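You operate a simulated robot arm through the tools that you are given. There is no shell and no other tool. Be economical: measure what you need, move in short steps, check, and stop when the job is done.

The job below is to be done with a simulated robot arm. You get a single attempt, and the scene is never put back.

JOB
Press the black clip onto the orange nameplate in the small press.
Fine: lay it lengthwise on the middle and set the blue knob to CLIP; only then free the green knob, pull the lever down, raise it and latch the green knob again. Leave the other clips.
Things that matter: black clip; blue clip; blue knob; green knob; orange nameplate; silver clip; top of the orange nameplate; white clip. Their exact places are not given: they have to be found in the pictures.

It is judged by the outcome, as a careful person would: the job done as asked, and still so three seconds after it is handed in. It fails if anything else is knocked over, pushed out of place, dropped, spilled or broken.

ROBOT AND FRAMES
A 7-joint arm with a two-finger gripper, hanging from a carriage that runs on a rail from [-1.769, 0.897] to [0.443, -0.224] (x, y) and turns from -6.021 to 5.969 rad about z. Base frame: it is fixed where the carriage stands at the start and does not move with it; the origin is on the floor, on the carriage's upright axis, x ahead of it, y to its left, z up; the surface under the hand at the start is at about z = 0.805. Units: m, rad, N and s.
With the tool pointing down near the work surface it reaches from about 0.34 to 0.76 m from the robot's upright axis, wherever it stands. Its first joint turns from -2.496 to 2.496 rad. Places, roughly: blue knob [0.7, 0.3, 0.8]; green knob [0.8, 0.3, 0.8]; orange nameplate (8x4x1 cm) [0.7, 0.3, 0.8]; top of the orange nameplate [0.7, 0.3, 0.9]. Payload 1.37 kg.
Tool frame: the origin (TCP) lies between the finger pads and is the grasp point; the fingertips stand 0.016 m ahead of it; z points along the fingers, y is the line along which they close. The gripper opens to 0.092 m. The gripper's body begins 0.074 m behind the TCP.
Orientation is that of the tool frame in the base frame, as [roll, pitch, yaw] about the fixed x, y, z axes, in that order (R = Rz(yaw) Ry(pitch) Rx(roll)). With the fingers straight down and closing along the base's y, the tool's x points along the base's -x, its y along +y and its z along -z.

CONTROLS
- The arm moves only by the tool jog_arm. Its argument "series" is text: rows parted by semicolons, each of 6 numbers parted by spaces: the shift along the tool's x, y, z in units of 20 mm (1.0 is 20 mm), then the turn, a rotation vector about the tool's x, y, z in units of 4 degrees (1.0 is 4 degrees). In form: dx dy dz ax ay az; .... A call has 1 to 12 rows; each row shifts and turns the commanded pose from where the row before left it, along the tool's axes as they then stand. "hand" is the opening in per cent of the stroke, from 0 (shut) to 100 (fully open), set as the call begins (left out, the last holds). A call with a number of a shift or a turn outside -1 to 1 is refused whole. Rows are played at 5 a second. More than 0.05 m and 0.15 rad between two rows, or a gripper value outside its range, and nothing of the call is played. Where a pose cannot be reached the arm comes as near as it can. A force on the tool above 50 N (or 10 N above the force at the start of the call, whichever is more), or a blocked arm, ends the call early, and 0.2 s more pass. Each finger halts on what it meets, pressing with about 22 N; the grip force reading is that of the motor and also rises with nothing between the fingers. The clock runs only during rows and for 0.2 s after the last one: add rows that do not move to give the fingers time. The reply holds the time, the measured pose of the TCP, the force on the tool along the base axes, the opening and the grip force, in the units named above and with some noise, with the torque about the TCP (base axes, N m) and any sound that the robot's microphone picked up.
- Cameras (640 x 400 px; columns grow to the right, rows downward): "scene" is now at [0.2934, 0.0215, 1.7652]; the picture's right is [0.27, -0.96, 0.00], its down [-0.74, -0.20, -0.64] and it looks along [0.62, 0.17, -0.77] (base axes); focal length 279 px, centre (320, 200). "wrist" rides on the gripper at [0.071, 0.019, -0.111] in the tool frame; the picture's right is [-0.26, 0.97, 0.00], its down [-0.78, -0.21, -0.59] and it looks along [-0.57, -0.15, 0.81] (tool axes); focal length 280 px, centre (320, 200).
- grab_frame(camera): a new picture of that camera. It takes no simulated time.
- lift_body(by): slides the trunk up (or, below 0, down) by that many m; the arm and the scene camera ride with it, the base frame stays. It gives what a move gives, with no picture.
- base_move(legs): drives the robot by 1 to 6 legs, each [ahead, left, turn to the left] in m, m and rad, along the robot's own axes; the way and the turn of a leg run together, so that a leg with both is an arc; at most 1.5 m and 3.142 rad a leg. The arm and the cameras ride along, it lands a little off, and it stops where it bumps. It keeps to its track: a leg is cut to what the track allows. It gives what a move gives.
- pan_tilt(pan, tilt): turns the head with the scene camera to pan (to the left, within 2.705 rad either way) and tilt (down, from -0.506 to 1.204), counted from straight ahead of the robot. It gives what a move gives.
- probe_pixels(camera, pixels): there is no depth. For up to 12 entries [column, row, z] of the newest picture of that camera ("zoom" is the newest enlarged one), the place [x, y] in the base frame at which the ray of that pixel passes the height z, good to about 0.002 m. It takes no simulated time.
- inspect(camera, box): a new picture of the part [left, top, right, bottom] of that camera's present view, enlarged. It takes no simulated time.
- job_done(): hands the job in; it is judged then, once.

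Keep the steps short. Do not move on a guess: measure, check each grasp and each placing, and mend mistakes. In all there are 80 turns and 68 pictures (those below and enlarged ones count). Leave the gripper open and the arm clear of the work at the hand-in unless told otherwise, and finish with a single line.

The tools are called as a command line: name --argument value ..., lists and objects as JSON in quotes. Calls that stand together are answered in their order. jog_arm: Moves the arm, as the interface text tells. Its arguments: {"type":"object","properties":{"series":{"type":"string"},"hand":{"type":"number"}},"required":["series"]} The other tools are called the same way: lift_body (by) slides the trunk up or down; base_move (legs) drives the base; pan_tilt (pan, tilt) turns the head that bears the scene camera; grab_frame (camera) takes a picture; probe_pixels (camera, pixels) gives the place at which the rays of pixels pass given heights; inspect (camera, box) takes an enlarged picture of a part of a camera's view; job_done () hands the job in.

At the start:

```text
time_s: 0.0
tool_pos: [0.7718, 0.2051, 1.3671]
ee_rot: [3.141, 0.001, -3.14]
force: [-0.3, 0.9, -0.6]
moment: [0.02, -0.01, 0.02]
width: 0.0919
finger_force: 0.0
trunk travel left (down, up): [-0.416, 0.165]
robot x, y, heading: [-0.0004, -0.0014, 0.001]
head pan, tilt: [0.269, 0.874]
```

scene: 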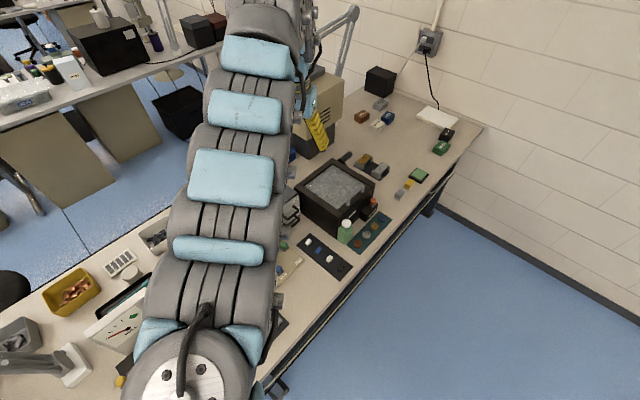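
wrist: 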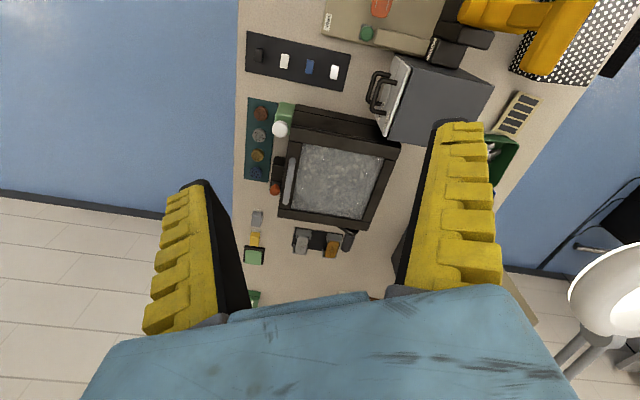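

I see a tray with four small clips near wrist pixel (298,62), and what may be the press at the top edge near (390,20). I'll enlarge both.

inspect --camera "wrist" --box '[230, 0, 390, 100]'

inspect --camera "scene" --box '[250, 200, 410, 300]'

```text
4.00 times, centred on (310, 50) of wrist
```

zoom: 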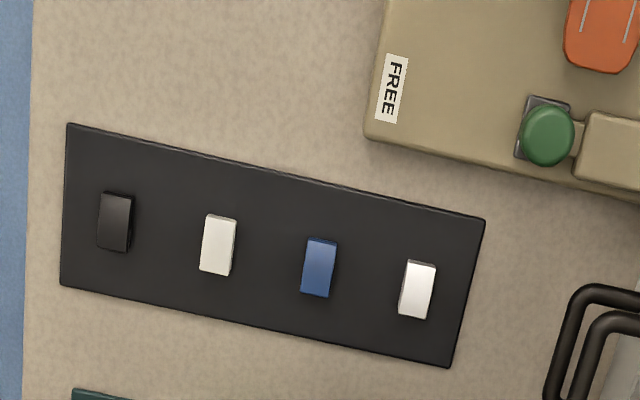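

```text
4.00 times, centred on (330, 250) of scene
```

zoom: 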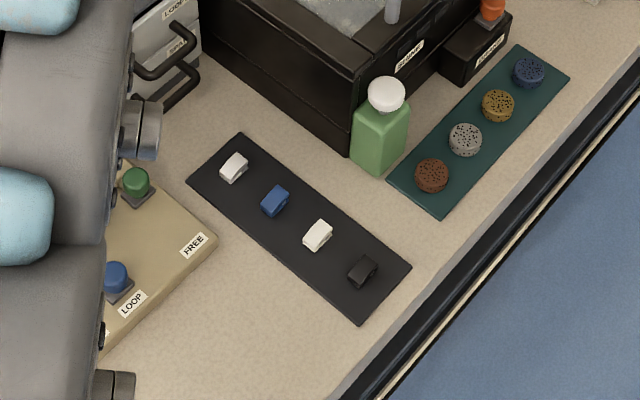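

The tray holds black, white, blue and silver clips. The press is partly hidden, so I'll measure what shows first (table about z 0.805).

grab_frame --camera "wrist"

probe_pixels --camera "wrist" --pixels '[[259, 56, 0.815], [284, 61, 0.815], [309, 67, 0.815], [334, 72, 0.815], [367, 33, 0.86], [380, 5, 0.85], [246, 31, 0.805], [350, 54, 0.805], [343, 91, 0.805], [321, 34, 0.805], [400, 60, 0.9]]'

```text
63 pictures are left
```

wrist: 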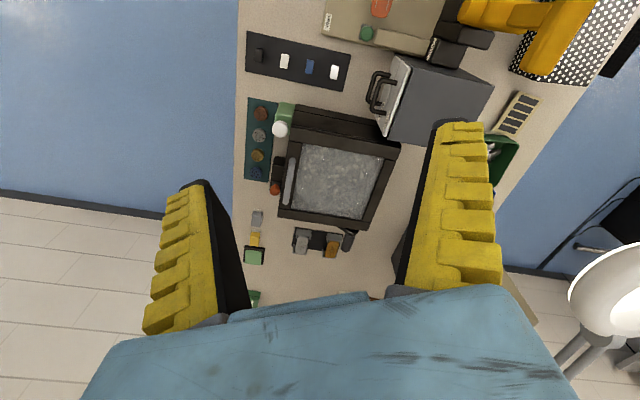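

```text
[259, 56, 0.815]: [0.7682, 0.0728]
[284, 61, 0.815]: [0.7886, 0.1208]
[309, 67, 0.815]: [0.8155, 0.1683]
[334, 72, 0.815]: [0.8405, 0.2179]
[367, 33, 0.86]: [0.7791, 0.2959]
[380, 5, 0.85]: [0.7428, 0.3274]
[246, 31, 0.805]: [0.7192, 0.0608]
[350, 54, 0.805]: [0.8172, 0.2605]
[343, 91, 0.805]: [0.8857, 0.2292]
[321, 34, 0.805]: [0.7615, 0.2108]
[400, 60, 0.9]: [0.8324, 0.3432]
```

Clips sit about 55 mm apart along a row. Black clip is near (0.768, 0.073) and the press nameplate near (0.74, 0.33). Both are at the edge of reach, so I'll drive along the rail to bring them closer.

base_move --legs '[[0.27, -0.137, 0]]'

jog_arm --series "1 0 0 0 0 0;1 0 0 0 0 0;1 0 0 0 0 0;1 0 0 0 0 0;1 0 0 0 0 0;1 0 0 0 0 0;1 0 0 0 0 0;1 0 0 0 0 0;1 0 0 0 0 0;1 0 0 0 0 0;1 0 0 0 0 0;1 0 0 0 0 0"

grab_frame --camera "scene"

grab_frame --camera "wrist"

```text
time_s: 2.1
tool_pos: [1.0421, 0.069, 1.3657]
ee_rot: [-3.141, -0.001, -3.14]
force: [0.0, 0.2, -0.2]
moment: [-0.01, -0.01, 0.0]
width: 0.0919
finger_force: 0.0
trunk travel left (down, up): [-0.416, 0.165]
robot x, y, heading: [0.2721, -0.1382, -0.001]
head pan, tilt: [0.269, 0.874]
```

```text
time_s: 4.7
tool_pos: [0.9439, 0.0794, 1.3254]
ee_rot: [3.14, -0.001, -3.14]
force: [0.8, -0.4, 0.1]
moment: [0.0, -0.01, 0.0]
width: 0.0918
finger_force: 0.0
out of reach, approached as far as the arm can: row 1, 2, 3, 4, 5, 6, 7, 8, 9, 10, 11, 12
trunk travel left (down, up): [-0.416, 0.165]
robot x, y, heading: [0.271, -0.1372, 0.0]
head pan, tilt: [0.269, 0.874]
```

```text
62 pictures are left
```

scene: 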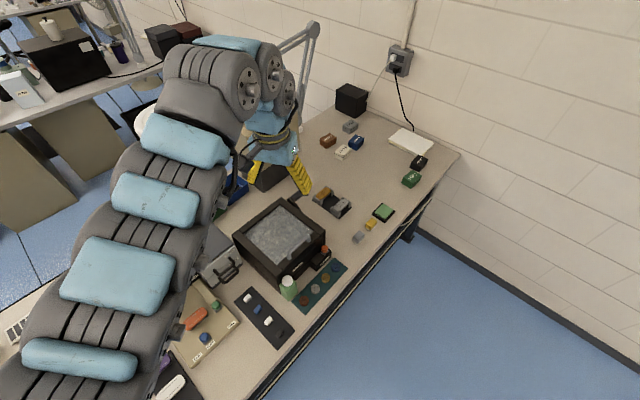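

```text
61 pictures are left
```

wrist: 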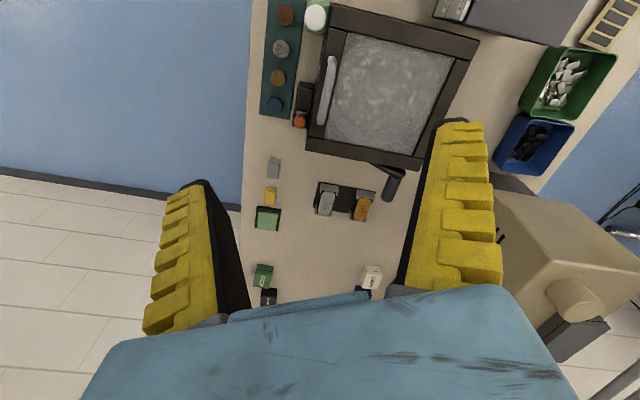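

The arm can't pull in at this height. The scene camera now sees part of the press at (200,320), and I'll enlarge that.

inspect --camera "scene" --box '[140, 260, 300, 360]'

base_move --legs '[[0, 0, -0.9]]'

pan_tilt --pan 1.65 --tilt 0.95

grab_frame --camera "scene"

```text
4.00 times, centred on (220, 310) of scene
```

zoom: 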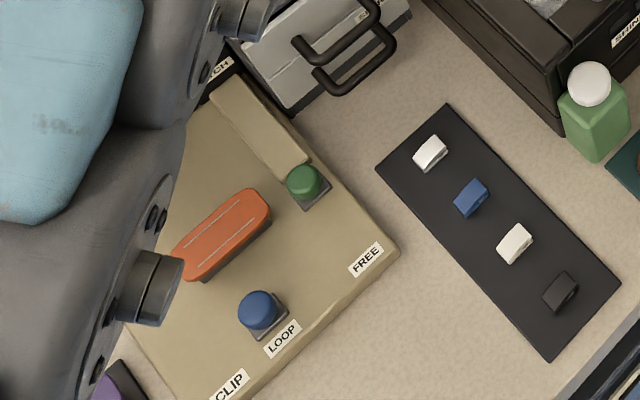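

```text
time_s: 7.4
tool_pos: [0.8573, -0.5334, 1.3247]
ee_rot: [3.141, 0.0, 2.238]
force: [-0.1, -0.6, 0.4]
moment: [0.01, 0.02, -0.03]
width: 0.0918
finger_force: 0.0
trunk travel left (down, up): [-0.416, 0.165]
robot x, y, heading: [0.2728, -0.1386, -0.904]
head pan, tilt: [0.269, 0.874]
```

```text
time_s: 8.9
tool_pos: [0.8563, -0.5334, 1.3245]
ee_rot: [3.141, -0.002, 2.237]
force: [-0.4, 0.9, 0.2]
moment: [-0.02, 0.0, -0.01]
width: 0.0923
finger_force: 0.1
trunk travel left (down, up): [-0.416, 0.165]
robot x, y, heading: [0.2692, -0.1384, -0.903]
head pan, tilt: [1.649, 0.949]
```

```text
59 pictures are left
```

scene: 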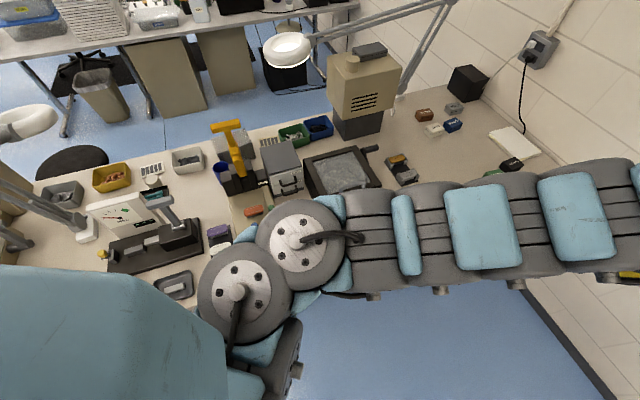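

The shoulder hides the press. I'll turn further right and pan back.

base_move --legs '[[0, 0, -0.9]]'

pan_tilt --pan 2.5 --tilt 1.0

grab_frame --camera "scene"

```text
time_s: 11.6
tool_pos: [0.3264, -0.8421, 1.3244]
ee_rot: [-3.141, 0.0, 1.339]
force: [0.4, 0.0, -0.2]
moment: [-0.01, 0.03, -0.01]
width: 0.0919
finger_force: 0.0
trunk travel left (down, up): [-0.416, 0.165]
robot x, y, heading: [0.2707, -0.1385, -1.803]
head pan, tilt: [1.649, 0.949]
```

```text
time_s: 12.8
tool_pos: [0.3265, -0.8419, 1.3247]
ee_rot: [-3.141, 0.001, 1.34]
force: [0.9, -0.1, 0.1]
moment: [0.01, 0.01, -0.02]
width: 0.092
finger_force: 0.2
trunk travel left (down, up): [-0.416, 0.165]
robot x, y, heading: [0.2672, -0.136, -1.797]
head pan, tilt: [2.499, 1.0]
```

```text
58 pictures are left
```

scene: 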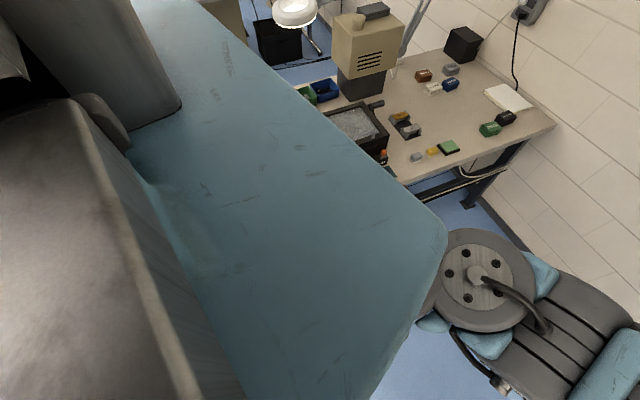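

The trunk blocks this view. I'll turn left so the arm sits left of the press and look past it.

base_move --legs '[[0, 0, 2.6]]'

pan_tilt --pan -0.1 --tilt 0.95

grab_frame --camera "scene"

grab_frame --camera "wrist"

```text
time_s: 19.4
tool_pos: [0.5731, 0.502, 1.3253]
ee_rot: [-3.141, -0.001, -2.322]
force: [0.4, 0.1, 0.4]
moment: [0.0, 0.01, 0.0]
width: 0.0918
finger_force: 0.1
trunk travel left (down, up): [-0.416, 0.165]
robot x, y, heading: [0.2711, -0.1385, 0.82]
head pan, tilt: [2.499, 1.0]
```

```text
time_s: 21.7
tool_pos: [0.5735, 0.5018, 1.3253]
ee_rot: [3.139, 0.0, -2.322]
force: [0.2, 0.8, -0.8]
moment: [0.02, -0.01, 0.02]
width: 0.0921
finger_force: 0.0
trunk travel left (down, up): [-0.416, 0.165]
robot x, y, heading: [0.2718, -0.1401, 0.819]
head pan, tilt: [-0.099, 0.949]
```

```text
57 pictures are left
```

scene: 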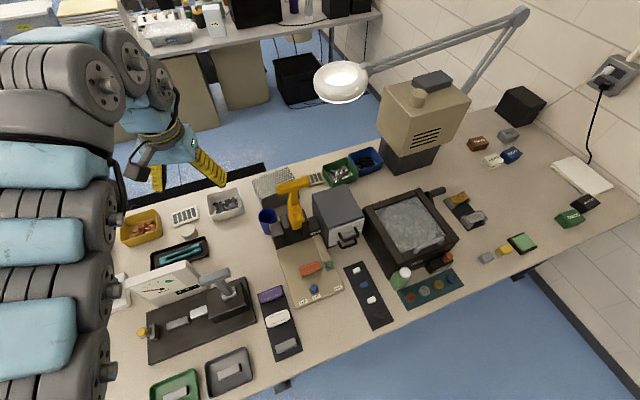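

```text
56 pictures are left
```

wrist: 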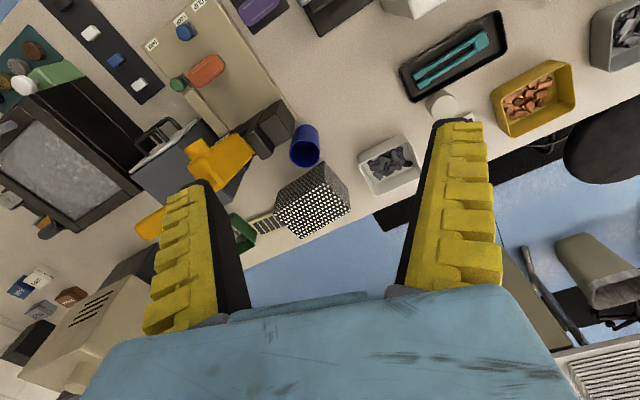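

Excellent. The whole press is in view, so I'll enlarge it from the scene camera.

inspect --camera "scene" --box '[255, 210, 415, 310]'

inspect --camera "scene" --box '[245, 165, 345, 245]'

inspect --camera "wrist" --box '[130, 0, 340, 210]'

```text
4.00 times, centred on (335, 260) of scene
```

zoom: 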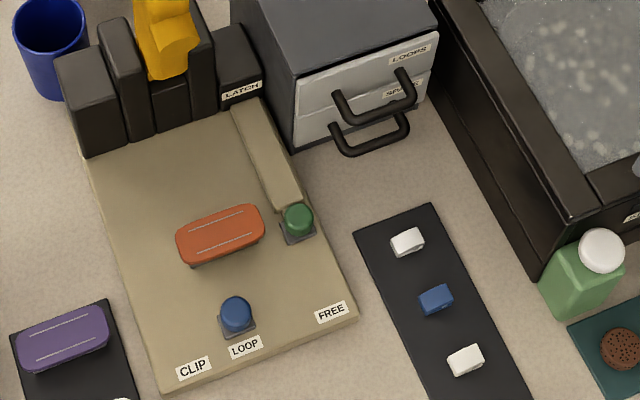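

```text
5.00 times, centred on (295, 205) of scene
```

zoom: 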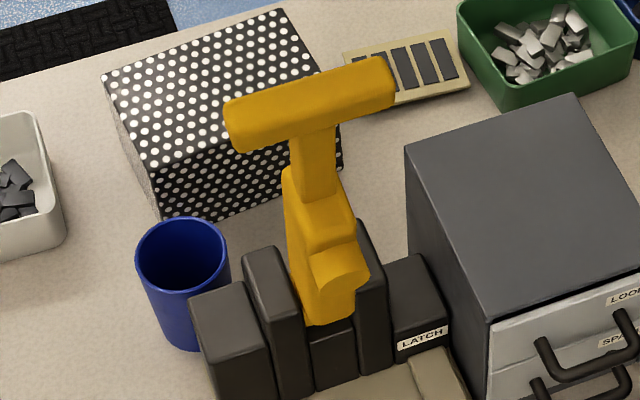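

```text
1.90 times, centred on (235, 105) of wrist
```

zoom: 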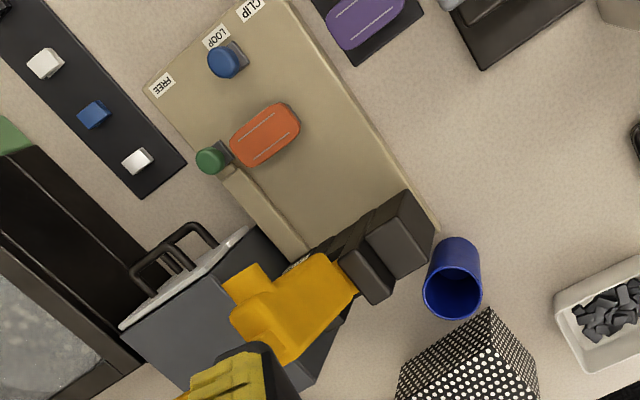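

I'll triangulate from both views at several heights.

probe_pixels --camera "scene" --pixels '[[310, 267.5, 0.84], [310, 267.5, 0.88], [314, 288, 0.84], [314, 288, 0.88], [329.75, 264.5, 0.84], [329.75, 264.5, 0.88], [344.25, 288.75, 0.82], [296.25, 307.5, 0.82], [316, 296.5, 0.825], [303.25, 302, 0.825], [337.75, 288.25, 0.825], [296, 190, 1.0]]'

probe_pixels --camera "wrist" --pixels '[[206.1, 70.9, 0.84], [206.1, 70.9, 0.88], [183.5, 33.1, 0.84], [183.5, 33.1, 0.88], [176.2, 84, 0.84], [176.2, 84, 0.88]]'

```text
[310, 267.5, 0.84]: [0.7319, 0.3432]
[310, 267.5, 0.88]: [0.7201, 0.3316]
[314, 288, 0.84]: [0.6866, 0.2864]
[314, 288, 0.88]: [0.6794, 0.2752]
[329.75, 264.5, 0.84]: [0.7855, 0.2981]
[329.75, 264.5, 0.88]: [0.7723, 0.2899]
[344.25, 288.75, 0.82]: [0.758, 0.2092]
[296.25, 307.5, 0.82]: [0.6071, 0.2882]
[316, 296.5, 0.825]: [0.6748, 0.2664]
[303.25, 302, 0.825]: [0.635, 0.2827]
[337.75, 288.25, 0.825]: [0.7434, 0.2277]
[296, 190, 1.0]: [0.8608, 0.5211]
```

```text
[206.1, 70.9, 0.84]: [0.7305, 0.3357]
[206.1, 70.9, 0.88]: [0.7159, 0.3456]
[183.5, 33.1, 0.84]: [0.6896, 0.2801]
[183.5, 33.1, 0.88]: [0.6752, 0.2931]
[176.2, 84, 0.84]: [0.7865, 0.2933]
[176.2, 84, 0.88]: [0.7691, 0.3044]
```

The nameplate top is at about (0.727, 0.339, 0.854), the blue knob at (0.685, 0.284) and the green knob at (0.782, 0.296), both with tops near 0.85. For the lever, I'll move the base to face the press and shift the hand for a clear view of the handle.

base_move --legs '[[0.045, -0.154, 0]]'

grab_frame --camera "scene"

grab_frame --camera "wrist"

```text
time_s: 23.1
tool_pos: [0.7133, 0.43, 1.3238]
ee_rot: [3.141, -0.001, -2.322]
force: [-0.8, 0.0, -0.1]
moment: [-0.03, 0.0, 0.02]
width: 0.0919
finger_force: 0.0
trunk travel left (down, up): [-0.416, 0.165]
robot x, y, heading: [0.4105, -0.2088, 0.821]
head pan, tilt: [-0.099, 0.949]
```

```text
52 pictures are left
```

scene: 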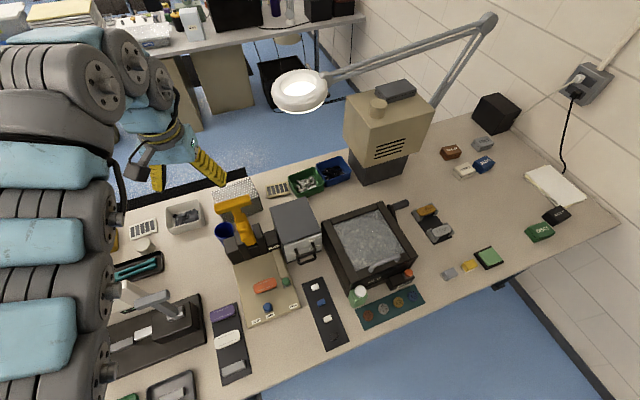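

```text
51 pictures are left
```

wrist: 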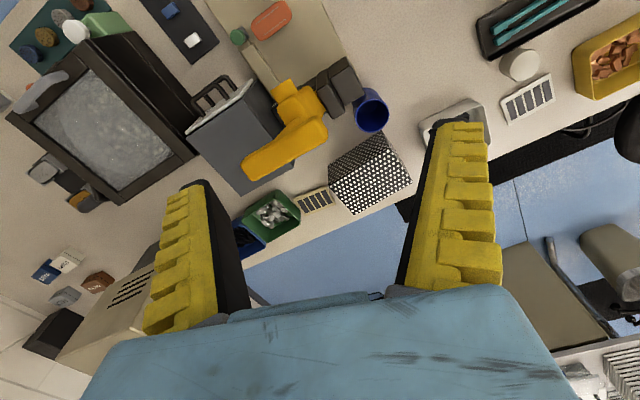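

The handle is clear now, from (250,172) to (322,128) in wrist. I'll enlarge it in both views.

inspect --camera "scene" --box '[200, 180, 280, 260]'

inspect --camera "wrist" --box '[230, 60, 390, 160]'

probe_pixels --camera "wrist" --pixels '[[250, 168, 1.0], [250, 168, 1.1], [318, 130, 1.0], [318, 130, 1.1], [286, 149, 1.0], [286, 149, 1.1]]'

```text
5.00 times, centred on (240, 220) of scene
```

zoom: 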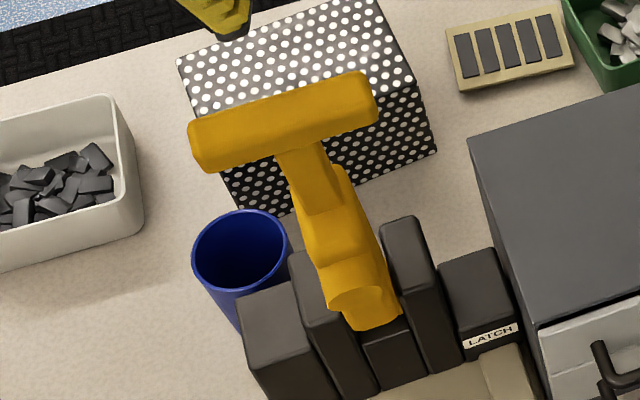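

```text
4.00 times, centred on (310, 110) of wrist
```

zoom: 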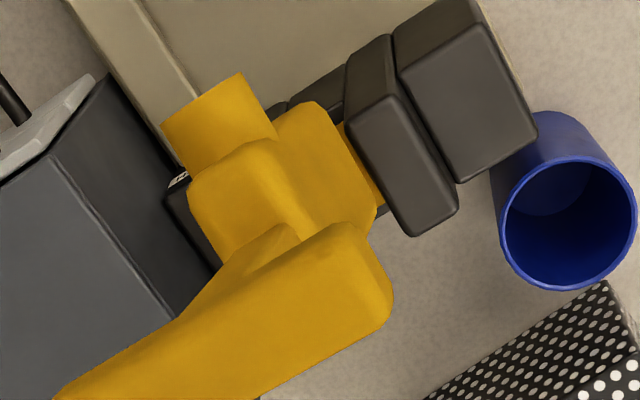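

```text
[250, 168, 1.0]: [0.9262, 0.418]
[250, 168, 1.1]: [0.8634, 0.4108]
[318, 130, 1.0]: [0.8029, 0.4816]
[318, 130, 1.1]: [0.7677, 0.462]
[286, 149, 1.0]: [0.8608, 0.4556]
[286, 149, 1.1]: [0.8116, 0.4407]
```

probe_pixels --camera "scene" --pixels '[[232.6, 204, 1.0], [232.6, 204, 1.1], [216, 209, 1.0], [216, 209, 1.1], [250, 199, 1.0], [250, 199, 1.1], [249, 240, 0.95], [249, 240, 1.0]]'

probe_pixels --camera "wrist" --pixels '[[284, 90, 0.9], [284, 90, 0.95], [284, 90, 1.0], [268, 39, 0.84], [238, 37, 0.85], [193, 41, 0.815], [171, 11, 0.815]]'

```text
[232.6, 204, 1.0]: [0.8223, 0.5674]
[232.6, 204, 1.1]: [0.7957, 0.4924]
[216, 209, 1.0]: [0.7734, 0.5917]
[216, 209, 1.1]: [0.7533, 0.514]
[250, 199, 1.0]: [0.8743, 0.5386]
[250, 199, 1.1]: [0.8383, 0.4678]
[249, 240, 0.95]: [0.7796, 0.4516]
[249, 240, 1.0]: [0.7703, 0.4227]
```

```text
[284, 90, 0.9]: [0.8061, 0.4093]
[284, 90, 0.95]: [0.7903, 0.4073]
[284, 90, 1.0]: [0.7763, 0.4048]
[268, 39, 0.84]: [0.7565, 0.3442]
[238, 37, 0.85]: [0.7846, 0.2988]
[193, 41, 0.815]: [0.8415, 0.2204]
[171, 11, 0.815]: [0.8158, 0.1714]
```

The T-handle triangulates to about (0.771, 0.428, 1.186), roughly 9 cm long. Clip and nameplate have the same long direction (along the bench). I'll move the hand right, away from the lever, at this height.

jog_arm --series "0 -1 0 0 0 0;0 -1 0 0 0 0;0 -1 0 0 0 0;0 -1 0 0 0 0;0 -1 0 0 0 0;0 -1 0 0 0 0;0 -1 0 0 0 0;0 -1 0 0 0 0;0 -1 0 0 0 0;0 -1 0 0 0 0;0 -1 0 0 0 0;0 -1 0 0 0 0"

```text
time_s: 25.7
tool_pos: [0.8991, 0.3108, 1.3253]
ee_rot: [-3.14, -0.002, -2.321]
force: [0.4, 0.5, 0.2]
moment: [0.01, -0.02, -0.02]
width: 0.092
finger_force: 0.0
out of reach, approached as far as the arm can: row 1, 2, 3, 4, 5, 6, 7, 8, 10
trunk travel left (down, up): [-0.416, 0.165]
robot x, y, heading: [0.4137, -0.2087, 0.822]
head pan, tilt: [-0.099, 0.949]
```

jog_arm --series "0.9 -0.25 0.85 0 0 0;0.9 -0.25 0.85 0 0 0;0.9 -0.25 0.85 0 0 0;0.9 -0.25 0.85 0 0 0;0.9 -0.25 0.85 0 0 0;0.9 -0.25 0.85 0 0 0;0.9 -0.25 0.85 0 0 0;0.9 -0.25 0.85 0 0 0;0.9 -0.25 0.85 0 0 0;0.9 -0.25 0.85 0 0 0;0.9 -0.25 0.85 0 0 0;0.9 -0.25 0.85 0 0 0"

jog_arm --series "0 0 0 0 0 1;0 0 0 0 0 1;0 0 0 0 0 1;0 0 0 0 0 1;0 0 0 0 0 1;0 0 0 0 0 1;0 0 0 0 0 1;0 0 0 0 0 1;0 0 0 0 0 1;0 0 0 0 0 1"

grab_frame --camera "wrist"

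```text
time_s: 28.3
tool_pos: [0.8987, 0.3117, 1.3242]
ee_rot: [-3.14, -0.001, -2.321]
force: [-0.4, -0.8, -0.4]
moment: [0.04, 0.04, 0.0]
width: 0.0918
finger_force: 0.0
out of reach, approached as far as the arm can: row 1, 2, 3, 4, 5, 6, 7, 8, 9, 10, 11, 12
trunk travel left (down, up): [-0.416, 0.165]
robot x, y, heading: [0.4121, -0.2123, 0.822]
head pan, tilt: [-0.099, 0.949]
```

```text
time_s: 30.5
tool_pos: [0.8992, 0.3123, 1.3255]
ee_rot: [-3.141, -0.001, -3.021]
force: [0.3, 0.3, 0.6]
moment: [0.03, -0.04, -0.02]
width: 0.0918
finger_force: 0.1
trunk travel left (down, up): [-0.416, 0.165]
robot x, y, heading: [0.4077, -0.2094, 0.816]
head pan, tilt: [-0.099, 0.949]
```

```text
48 pictures are left
```

wrist: 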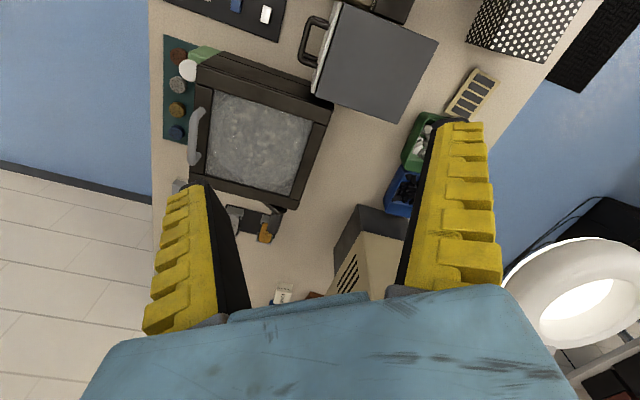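

The arm has to go down before it can come in. I'll descend 0.1 m, then move diagonally inward.

jog_arm --series "0 0 1 0 0 0;0 0 1 0 0 0;0 0 1 0 0 0;0 0 1 0 0 0;0 0 1 0 0 0;0.6 -0.5 0.5 0 0 0;0.6 -0.5 0.5 0 0 0;0.6 -0.5 0.5 0 0 0;0.6 -0.5 0.5 0 0 0;0.6 -0.5 0.5 0 0 0;0.6 -0.5 0.5 0 0 0;0.6 -0.5 0.5 0 0 0"

grab_frame --camera "wrist"

```text
time_s: 33.1
tool_pos: [0.9, 0.3124, 1.326]
ee_rot: [-3.14, -0.001, -3.02]
force: [0.4, 0.5, -0.2]
moment: [-0.01, -0.02, -0.02]
width: 0.0921
finger_force: 0.0
out of reach, approached as far as the arm can: row 1, 2, 3, 4, 5, 6, 7, 8, 9, 10, 11, 12
trunk travel left (down, up): [-0.416, 0.165]
robot x, y, heading: [0.4103, -0.2072, 0.821]
head pan, tilt: [-0.099, 0.949]
```

```text
47 pictures are left
```

wrist: 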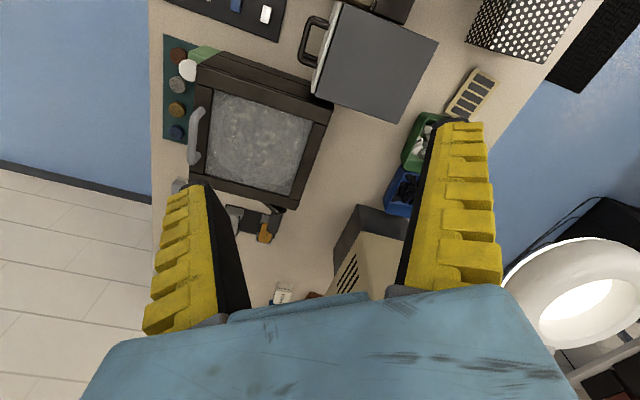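

Straight down is also blocked (an inner joint limit). I'll go outward a little and then try down.

jog_arm --series "-0.75 0.65 0 0 0 0;-0.75 0.65 0 0 0 0;-0.75 0.65 0 0 0 0;-0.75 0.65 0 0 0 0;0 0 1 0 0 0;0 0 1 0 0 0;0 0 1 0 0 0;0 0 1 0 0 0"

```text
time_s: 34.9
tool_pos: [0.9525, 0.3714, 1.2452]
ee_rot: [3.141, -0.001, -3.02]
force: [0.2, 0.0, 0.3]
moment: [-0.01, -0.01, -0.01]
width: 0.0917
finger_force: 0.1
trunk travel left (down, up): [-0.416, 0.165]
robot x, y, heading: [0.4156, -0.2116, 0.82]
head pan, tilt: [-0.099, 0.949]
```

jog_arm --series "0.3 -0.3 0.9 0 0 0;0.3 -0.3 0.9 0 0 0;0.3 -0.3 0.9 0 0 0;0.3 -0.3 0.9 0 0 0;0.4 -0.4 0.8 0 0 0;0.4 -0.4 0.8 0 0 0"

grab_frame --camera "wrist"

grab_frame --camera "scene"

```text
time_s: 36.3
tool_pos: [0.9166, 0.3385, 1.1556]
ee_rot: [3.104, 0.0, -3.019]
force: [1.5, -0.8, -4.8]
moment: [0.04, 0.13, 0.02]
width: 0.0919
finger_force: 0.1
trunk travel left (down, up): [-0.416, 0.165]
robot x, y, heading: [0.415, -0.21, 0.819]
head pan, tilt: [-0.099, 0.949]
```

```text
46 pictures are left
```

wrist: 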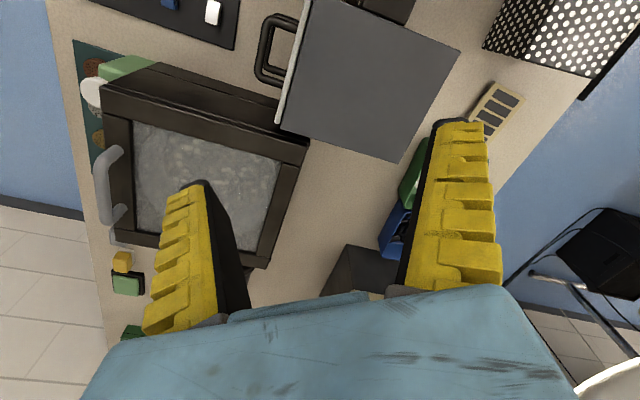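

```text
45 pictures are left
```

scene: 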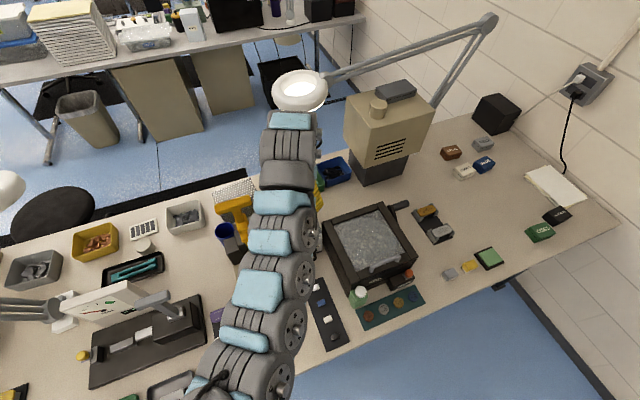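

There's a −4.8 N force and a slight tilt, so something is touching, possibly the lamp with the hand's back side. I'll back up along the same way.

jog_arm --series "-0.4 0.4 -0.8 0 0 0;-0.4 0.4 -0.8 0 0 0"

inspect --camera "scene" --box '[220, 60, 380, 220]'

```text
time_s: 36.9
tool_pos: [0.9324, 0.3432, 1.1739]
ee_rot: [3.141, -0.001, -3.02]
force: [0.5, -0.4, -0.3]
moment: [0.05, -0.02, -0.02]
width: 0.092
finger_force: 0.1
trunk travel left (down, up): [-0.416, 0.165]
robot x, y, heading: [0.412, -0.2086, 0.821]
head pan, tilt: [-0.099, 0.949]
```

```text
2.50 times, centred on (300, 140) of scene
```

zoom: 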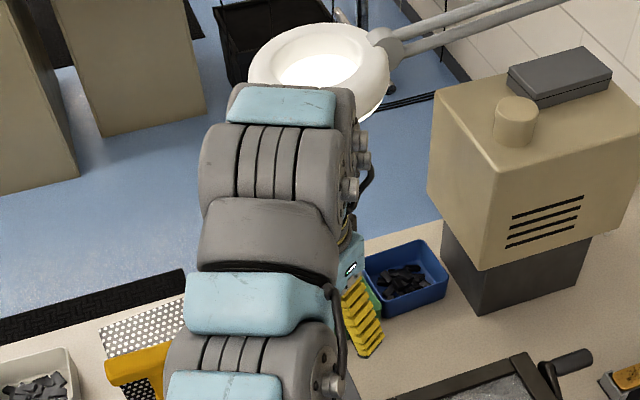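

probe_pixels --camera "scene" --pixels '[[366, 184, 0.805], [355, 155, 0.9], [366, 167, 0.9], [324, 245, 0.87], [410, 250, 0.87], [350, 285, 0.87], [375, 205, 0.87]]'

```text
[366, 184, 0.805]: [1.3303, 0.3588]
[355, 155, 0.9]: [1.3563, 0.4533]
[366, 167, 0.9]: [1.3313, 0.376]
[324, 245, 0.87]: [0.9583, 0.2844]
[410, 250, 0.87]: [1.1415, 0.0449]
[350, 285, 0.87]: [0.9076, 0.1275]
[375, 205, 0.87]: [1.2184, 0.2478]
```

The bath spans about x 0.91–1.22 and is low, and the beige box starts beyond x 1.2. I'll move right, away from the lever, then down.

jog_arm --series "-0.38 -1 0 0 0 0;-0.38 -1 0 0 0 0;-0.38 -1 0 0 0 0;-0.38 -1 0 0 0 0;-0.38 -1 0 0 0 0;-0.38 -1 0 0 0 0;0 0 1 0 0 0;0 0 1 0 0 0;0 0 1 0 0 0"

```text
time_s: 38.9
tool_pos: [0.9989, 0.235, 1.1142]
ee_rot: [-3.14, -0.002, -3.019]
force: [1.1, -0.2, -0.1]
moment: [-0.02, 0.03, -0.03]
width: 0.0919
finger_force: 0.0
out of reach, approached as far as the arm can: row 4
trunk travel left (down, up): [-0.416, 0.165]
robot x, y, heading: [0.4153, -0.208, 0.822]
head pan, tilt: [-0.099, 0.949]
```

jog_arm --series "0.91 -0.62 0.3 0 0 0;0.91 -0.62 0.3 0 0 0;0.91 -0.62 0.3 0 0 0;0.91 -0.62 0.3 0 0 0;0.91 -0.62 0.3 0 0 0;0.91 -0.62 0.3 0 0 0;0.91 -0.62 0.3 0 0 0;0.91 -0.62 0.3 0 0 0;0.91 -0.62 0.3 0 0 0;0.91 -0.62 0.3 0 0 0;0.91 -0.62 0.3 0 0 0;0.91 -0.62 0.3 0 0 0"

jog_arm --series "0 0 0 0 0 1;0 0 0 0 0 1;0 0 0 0 0 1;0 0 0 0 0 1;0 0 0 0 0 1;0 0 0 0 0 1;0 0 0 0 0 1;0 0 0 0 0 1;0 0 0 0 0 0.5"

grab_frame --camera "wrist"

```text
time_s: 41.5
tool_pos: [0.8255, 0.0754, 1.014]
ee_rot: [-3.141, 0.0, -3.019]
force: [-0.1, 0.8, -0.7]
moment: [-0.01, -0.01, -0.03]
width: 0.0919
finger_force: 0.1
out of reach, approached as far as the arm can: row 1, 2, 3, 4
trunk travel left (down, up): [-0.416, 0.165]
robot x, y, heading: [0.4138, -0.2108, 0.82]
head pan, tilt: [-0.099, 0.949]
```

```text
time_s: 43.5
tool_pos: [0.8245, 0.0763, 1.0147]
ee_rot: [3.141, 0.0, 2.668]
force: [-0.4, -0.7, 0.8]
moment: [0.01, -0.01, -0.02]
width: 0.0923
finger_force: 0.0
trunk travel left (down, up): [-0.416, 0.165]
robot x, y, heading: [0.4107, -0.2047, 0.824]
head pan, tilt: [-0.099, 0.949]
```

```text
43 pictures are left
```

wrist: 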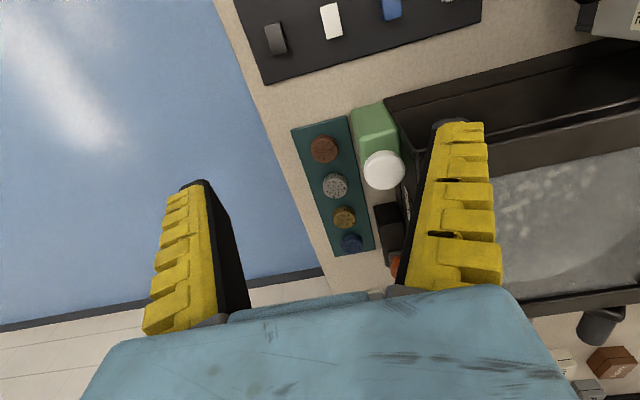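

The black clip is at about (275,38). I'll enlarge it to get its outline and orientation.

inspect --camera "wrist" --box '[235, 0, 335, 62]'

probe_pixels --camera "zoom" --pixels '[[250, 240, 0.81]]'

```text
6.40 times, centred on (285, 31) of wrist
```

zoom: 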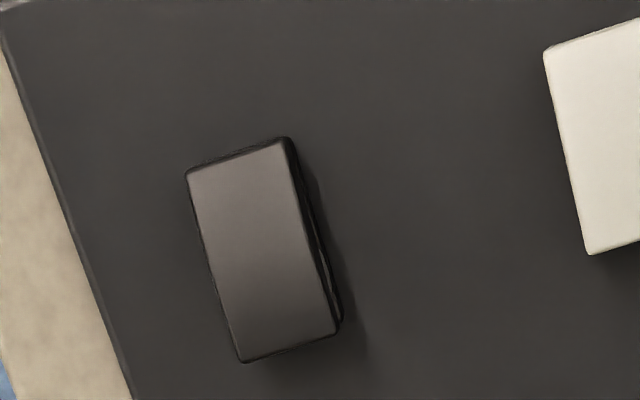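

```text
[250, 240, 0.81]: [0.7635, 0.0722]
```

probe_pixels --camera "zoom" --pixels '[[187, 174, 0.82], [283, 139, 0.82], [338, 334, 0.82], [241, 361, 0.82], [8, 20, 0.808], [130, 395, 0.808], [263, 252, 0.82], [263, 252, 0.83]]'

```text
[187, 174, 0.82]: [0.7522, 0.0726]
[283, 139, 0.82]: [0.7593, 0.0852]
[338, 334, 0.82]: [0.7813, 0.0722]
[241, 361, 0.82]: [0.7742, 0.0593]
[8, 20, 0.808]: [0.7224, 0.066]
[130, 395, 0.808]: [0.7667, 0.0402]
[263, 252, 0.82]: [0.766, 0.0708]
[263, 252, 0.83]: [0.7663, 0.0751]
```

The clip is about 26×14.5 mm, centred near (0.767, 0.0725), long axis at −0.52 rad. I'll close the hand to 43 % to clear the neighbouring clip, centre over it and descend to 0.87.

jog_arm --series "0.83 -0.5 0 0 0 0.35;0.83 -0.5 0 0 0 0.35;0.83 -0.48 0 0 0 0;0 0 1 0 0 0;0 0 1 0 0 0;0 0 1 0 0 0;0 0 1 0 0 0;0 0 1 0 0 0;0 0 1 0 0 0;0 0 1 0 0 0;0 0 0.2 0 0 0" --hand 43

grab_frame --camera "wrist"

```text
time_s: 45.9
tool_pos: [0.7662, 0.0737, 0.8699]
ee_rot: [-3.141, 0.0, 2.62]
force: [0.2, 0.6, -0.1]
moment: [0.01, 0.03, 0.01]
width: 0.0428
finger_force: 2.2
trunk travel left (down, up): [-0.416, 0.165]
robot x, y, heading: [0.4109, -0.2065, 0.82]
head pan, tilt: [-0.099, 0.949]
```

```text
41 pictures are left
```

wrist: 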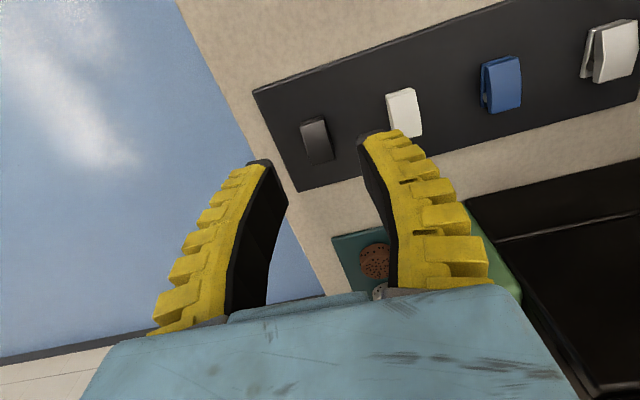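

inspect --camera "wrist" --box '[270, 100, 370, 180]'

probe_pixels --camera "wrist" --pixels '[[318, 140, 0.815], [318, 140, 0.82], [318, 140, 0.825], [320, 200, 0.85]]'

```text
5.00 times, centred on (320, 140) of wrist
```

zoom: 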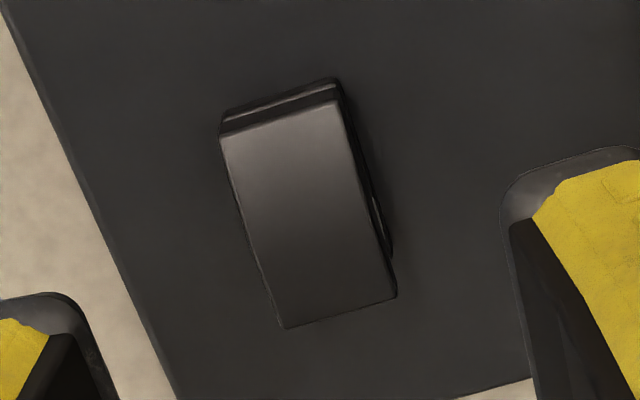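

```text
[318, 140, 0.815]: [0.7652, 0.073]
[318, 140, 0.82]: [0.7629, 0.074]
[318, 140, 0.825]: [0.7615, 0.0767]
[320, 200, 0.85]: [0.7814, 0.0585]
```

Alignment is good: the clip is at about (0.765, 0.073) and the TCP at (0.766, 0.074). I'll descend to TCP z ≈ 0.829.

jog_arm --series "0 0 0.7 0 0 0;0 0 0.7 0 0 0;0 0 0.65 0 0 0;0 0 0 0 0 0"

inspect --camera "wrist" --box '[220, 100, 420, 225]'

```text
time_s: 46.9
tool_pos: [0.7657, 0.0743, 0.8288]
ee_rot: [-3.141, 0.001, 2.62]
force: [-0.1, 0.8, -0.3]
moment: [-0.05, 0.01, 0.02]
width: 0.0431
finger_force: 2.1
trunk travel left (down, up): [-0.416, 0.165]
robot x, y, heading: [0.4127, -0.2047, 0.821]
head pan, tilt: [-0.099, 0.949]
```

```text
3.20 times, centred on (320, 162) of wrist
```

zoom: 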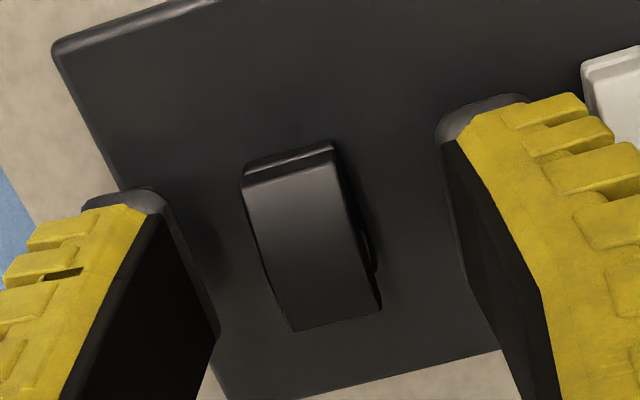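

The fingers straddle the clip. I'll lower 1.5 mm more and close.

jog_arm --series "0 0 0.08 0 0 0;0 0 0 0 0 0"

jog_arm --series "0 0 0 0 0 0;0 0 0 0 0 0;0 0 0 0 0 0;0 0 0 0 0 0" --hand 0

jog_arm --series "0 0 -1 0 0 0;0 0 -1 0 0 0;0 0 -1 0 0 0;0 0 0 0 0 0"

grab_frame --camera "wrist"

```text
time_s: 47.5
tool_pos: [0.7671, 0.0745, 0.8282]
ee_rot: [-3.141, 0.001, 2.622]
force: [1.2, -0.2, -0.3]
moment: [-0.01, 0.02, 0.03]
width: 0.0429
finger_force: 2.3
trunk travel left (down, up): [-0.416, 0.165]
robot x, y, heading: [0.4108, -0.206, 0.821]
head pan, tilt: [-0.099, 0.949]
```

```text
time_s: 48.5
tool_pos: [0.767, 0.0741, 0.828]
ee_rot: [-3.14, -0.001, 2.621]
force: [-1.6, -0.8, 7.5]
moment: [-0.03, 0.01, 0.0]
width: 0.0097
finger_force: 21.7
trunk travel left (down, up): [-0.416, 0.165]
robot x, y, heading: [0.4143, -0.2125, 0.821]
head pan, tilt: [-0.099, 0.949]
```

```text
time_s: 49.5
tool_pos: [0.7666, 0.0737, 0.8884]
ee_rot: [-3.14, 0.0, 2.621]
force: [0.2, -0.2, 1.1]
moment: [0.03, 0.01, 0.0]
width: 0.0002
finger_force: 21.7
trunk travel left (down, up): [-0.416, 0.165]
robot x, y, heading: [0.4132, -0.2081, 0.824]
head pan, tilt: [-0.099, 0.949]
```

```text
38 pictures are left
```

wrist: 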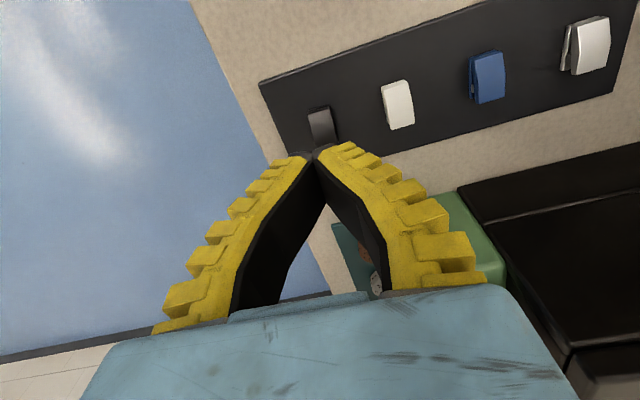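

The grip slipped: it closed to 9.7 mm, then to empty. I'll reopen and look at the clip's state.

jog_arm --series "0 0 0 0 0 0;0 0 0 0 0 0;0 0 0 0 0 0" --hand 43

inspect --camera "wrist" --box '[270, 80, 370, 160]'

probe_pixels --camera "zoom" --pixels '[[320, 200, 0.817]]'

```text
time_s: 50.3
tool_pos: [0.7649, 0.0737, 0.8876]
ee_rot: [-3.14, 0.0, 2.622]
force: [0.9, 0.2, 0.4]
moment: [-0.02, -0.01, 0.03]
width: 0.043
finger_force: 2.6
trunk travel left (down, up): [-0.416, 0.165]
robot x, y, heading: [0.4094, -0.2081, 0.819]
head pan, tilt: [-0.099, 0.949]
```

```text
5.00 times, centred on (320, 120) of wrist
```

zoom: 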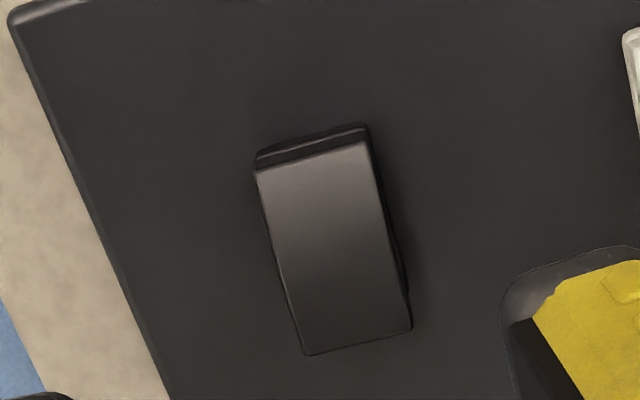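

```text
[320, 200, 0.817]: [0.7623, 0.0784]
```

probe_pixels --camera "zoom" --pixels '[[333, 248, 0.817], [256, 172, 0.819], [368, 140, 0.819], [412, 329, 0.815], [305, 354, 0.815], [20, 30, 0.808], [160, 390, 0.808]]'

```text
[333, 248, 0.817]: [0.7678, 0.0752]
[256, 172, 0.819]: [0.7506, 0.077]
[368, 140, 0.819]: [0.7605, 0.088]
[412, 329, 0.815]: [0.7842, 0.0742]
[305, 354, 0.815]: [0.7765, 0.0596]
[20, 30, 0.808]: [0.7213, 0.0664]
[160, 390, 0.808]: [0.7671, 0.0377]
```

jog_arm --series "-0.1 0.1 1 0 0 0;0 0 1 0 0 0;0 0 1 0 0 0;0 0 0.1 0 0 0;0 0 0 0 0 0"

jog_arm --series "0 0 0.05 0 0 0;0 0 0 0 0 0"

jog_arm --series "0 0 0.05 0 0 0;0 0 0 0 0 0"

jog_arm --series "0 0 0.05 0 0 0;0 0 0 0 0 0"

```text
time_s: 51.5
tool_pos: [0.7684, 0.0742, 0.8261]
ee_rot: [-3.141, 0.0, 2.623]
force: [0.3, -0.2, 0.1]
moment: [0.0, 0.0, -0.01]
width: 0.0427
finger_force: 2.0
trunk travel left (down, up): [-0.416, 0.165]
robot x, y, heading: [0.4105, -0.2058, 0.819]
head pan, tilt: [-0.099, 0.949]
```

```text
time_s: 52.1
tool_pos: [0.7696, 0.0754, 0.8241]
ee_rot: [-3.141, -0.001, 2.621]
force: [0.4, -0.4, 0.2]
moment: [0.04, 0.01, 0.02]
width: 0.0428
finger_force: 1.7
trunk travel left (down, up): [-0.416, 0.165]
robot x, y, heading: [0.4115, -0.2114, 0.822]
head pan, tilt: [-0.099, 0.949]
```

```text
time_s: 52.7
tool_pos: [0.7695, 0.0746, 0.8225]
ee_rot: [-3.14, -0.001, 2.621]
force: [-0.3, -0.4, -0.5]
moment: [0.02, 0.02, -0.02]
width: 0.0429
finger_force: 2.2
trunk travel left (down, up): [-0.416, 0.165]
robot x, y, heading: [0.4138, -0.2065, 0.819]
head pan, tilt: [-0.099, 0.949]
```

```text
time_s: 53.3
tool_pos: [0.7692, 0.0754, 0.8224]
ee_rot: [-3.142, 0.001, 2.621]
force: [-0.7, -0.3, 0.2]
moment: [0.0, 0.02, 0.02]
width: 0.0427
finger_force: 2.2
trunk travel left (down, up): [-0.416, 0.165]
robot x, y, heading: [0.4119, -0.2089, 0.822]
head pan, tilt: [-0.099, 0.949]
```

jog_arm --series "0 0 0 0 0 0;0 0 0 0 0 0;0 0 0 0 0 0;0 0 0 0 0 0" --hand 0

inspect --camera "wrist" --box '[250, 110, 400, 205]'

```text
time_s: 54.3
tool_pos: [0.7678, 0.0743, 0.8226]
ee_rot: [-3.14, 0.001, 2.62]
force: [-0.3, -0.4, 6.6]
moment: [-0.02, 0.04, -0.01]
width: 0.0097
finger_force: 22.2
trunk travel left (down, up): [-0.416, 0.165]
robot x, y, heading: [0.4163, -0.2089, 0.821]
head pan, tilt: [-0.099, 0.949]
```

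```text
4.21 times, centred on (325, 158) of wrist
```

zoom: 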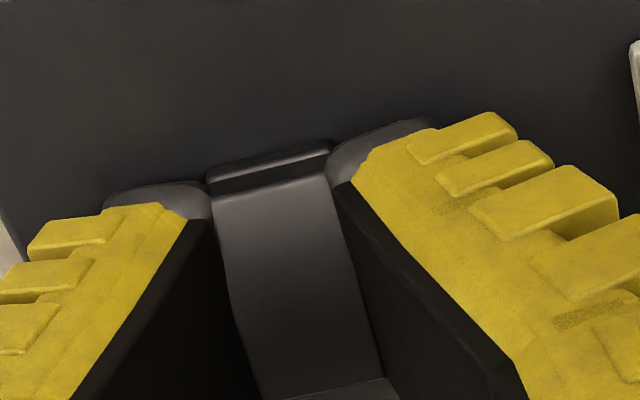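

It looks gripped at 9.7 mm with the pads on the clip's flanks. I'll lift slowly and watch the width.

jog_arm --series "0 0 -0.1 0 0 0;0 0 0 0 0 0"

jog_arm --series "0 0 -0.15 0 0 0;0 0 -0.15 0 0 0;0 0 0 0 0 0"

inspect --camera "wrist" --box '[250, 110, 400, 205]'

```text
time_s: 54.9
tool_pos: [0.7682, 0.0746, 0.8243]
ee_rot: [-3.14, 0.001, 2.621]
force: [0.8, 0.3, 0.0]
moment: [0.01, -0.01, 0.0]
width: 0.0071
finger_force: 22.1
trunk travel left (down, up): [-0.416, 0.165]
robot x, y, heading: [0.4136, -0.2086, 0.82]
head pan, tilt: [-0.099, 0.949]
```

```text
time_s: 55.7
tool_pos: [0.7677, 0.0746, 0.8299]
ee_rot: [-3.14, -0.001, 2.622]
force: [-0.3, 0.6, 0.2]
moment: [-0.01, -0.01, 0.01]
width: 0.0072
finger_force: 22.5
trunk travel left (down, up): [-0.416, 0.165]
robot x, y, heading: [0.4147, -0.2077, 0.819]
head pan, tilt: [-0.099, 0.949]
```

```text
4.21 times, centred on (325, 158) of wrist
```

zoom: 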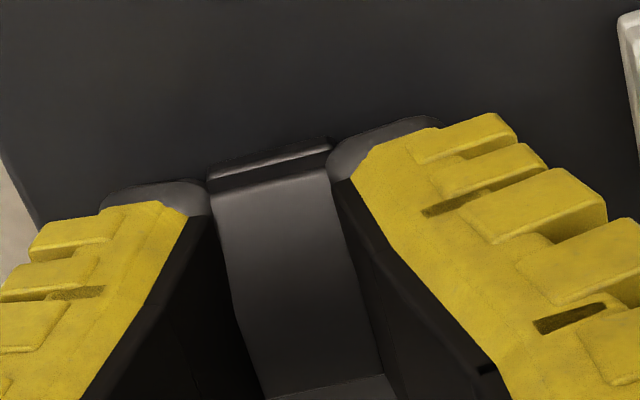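

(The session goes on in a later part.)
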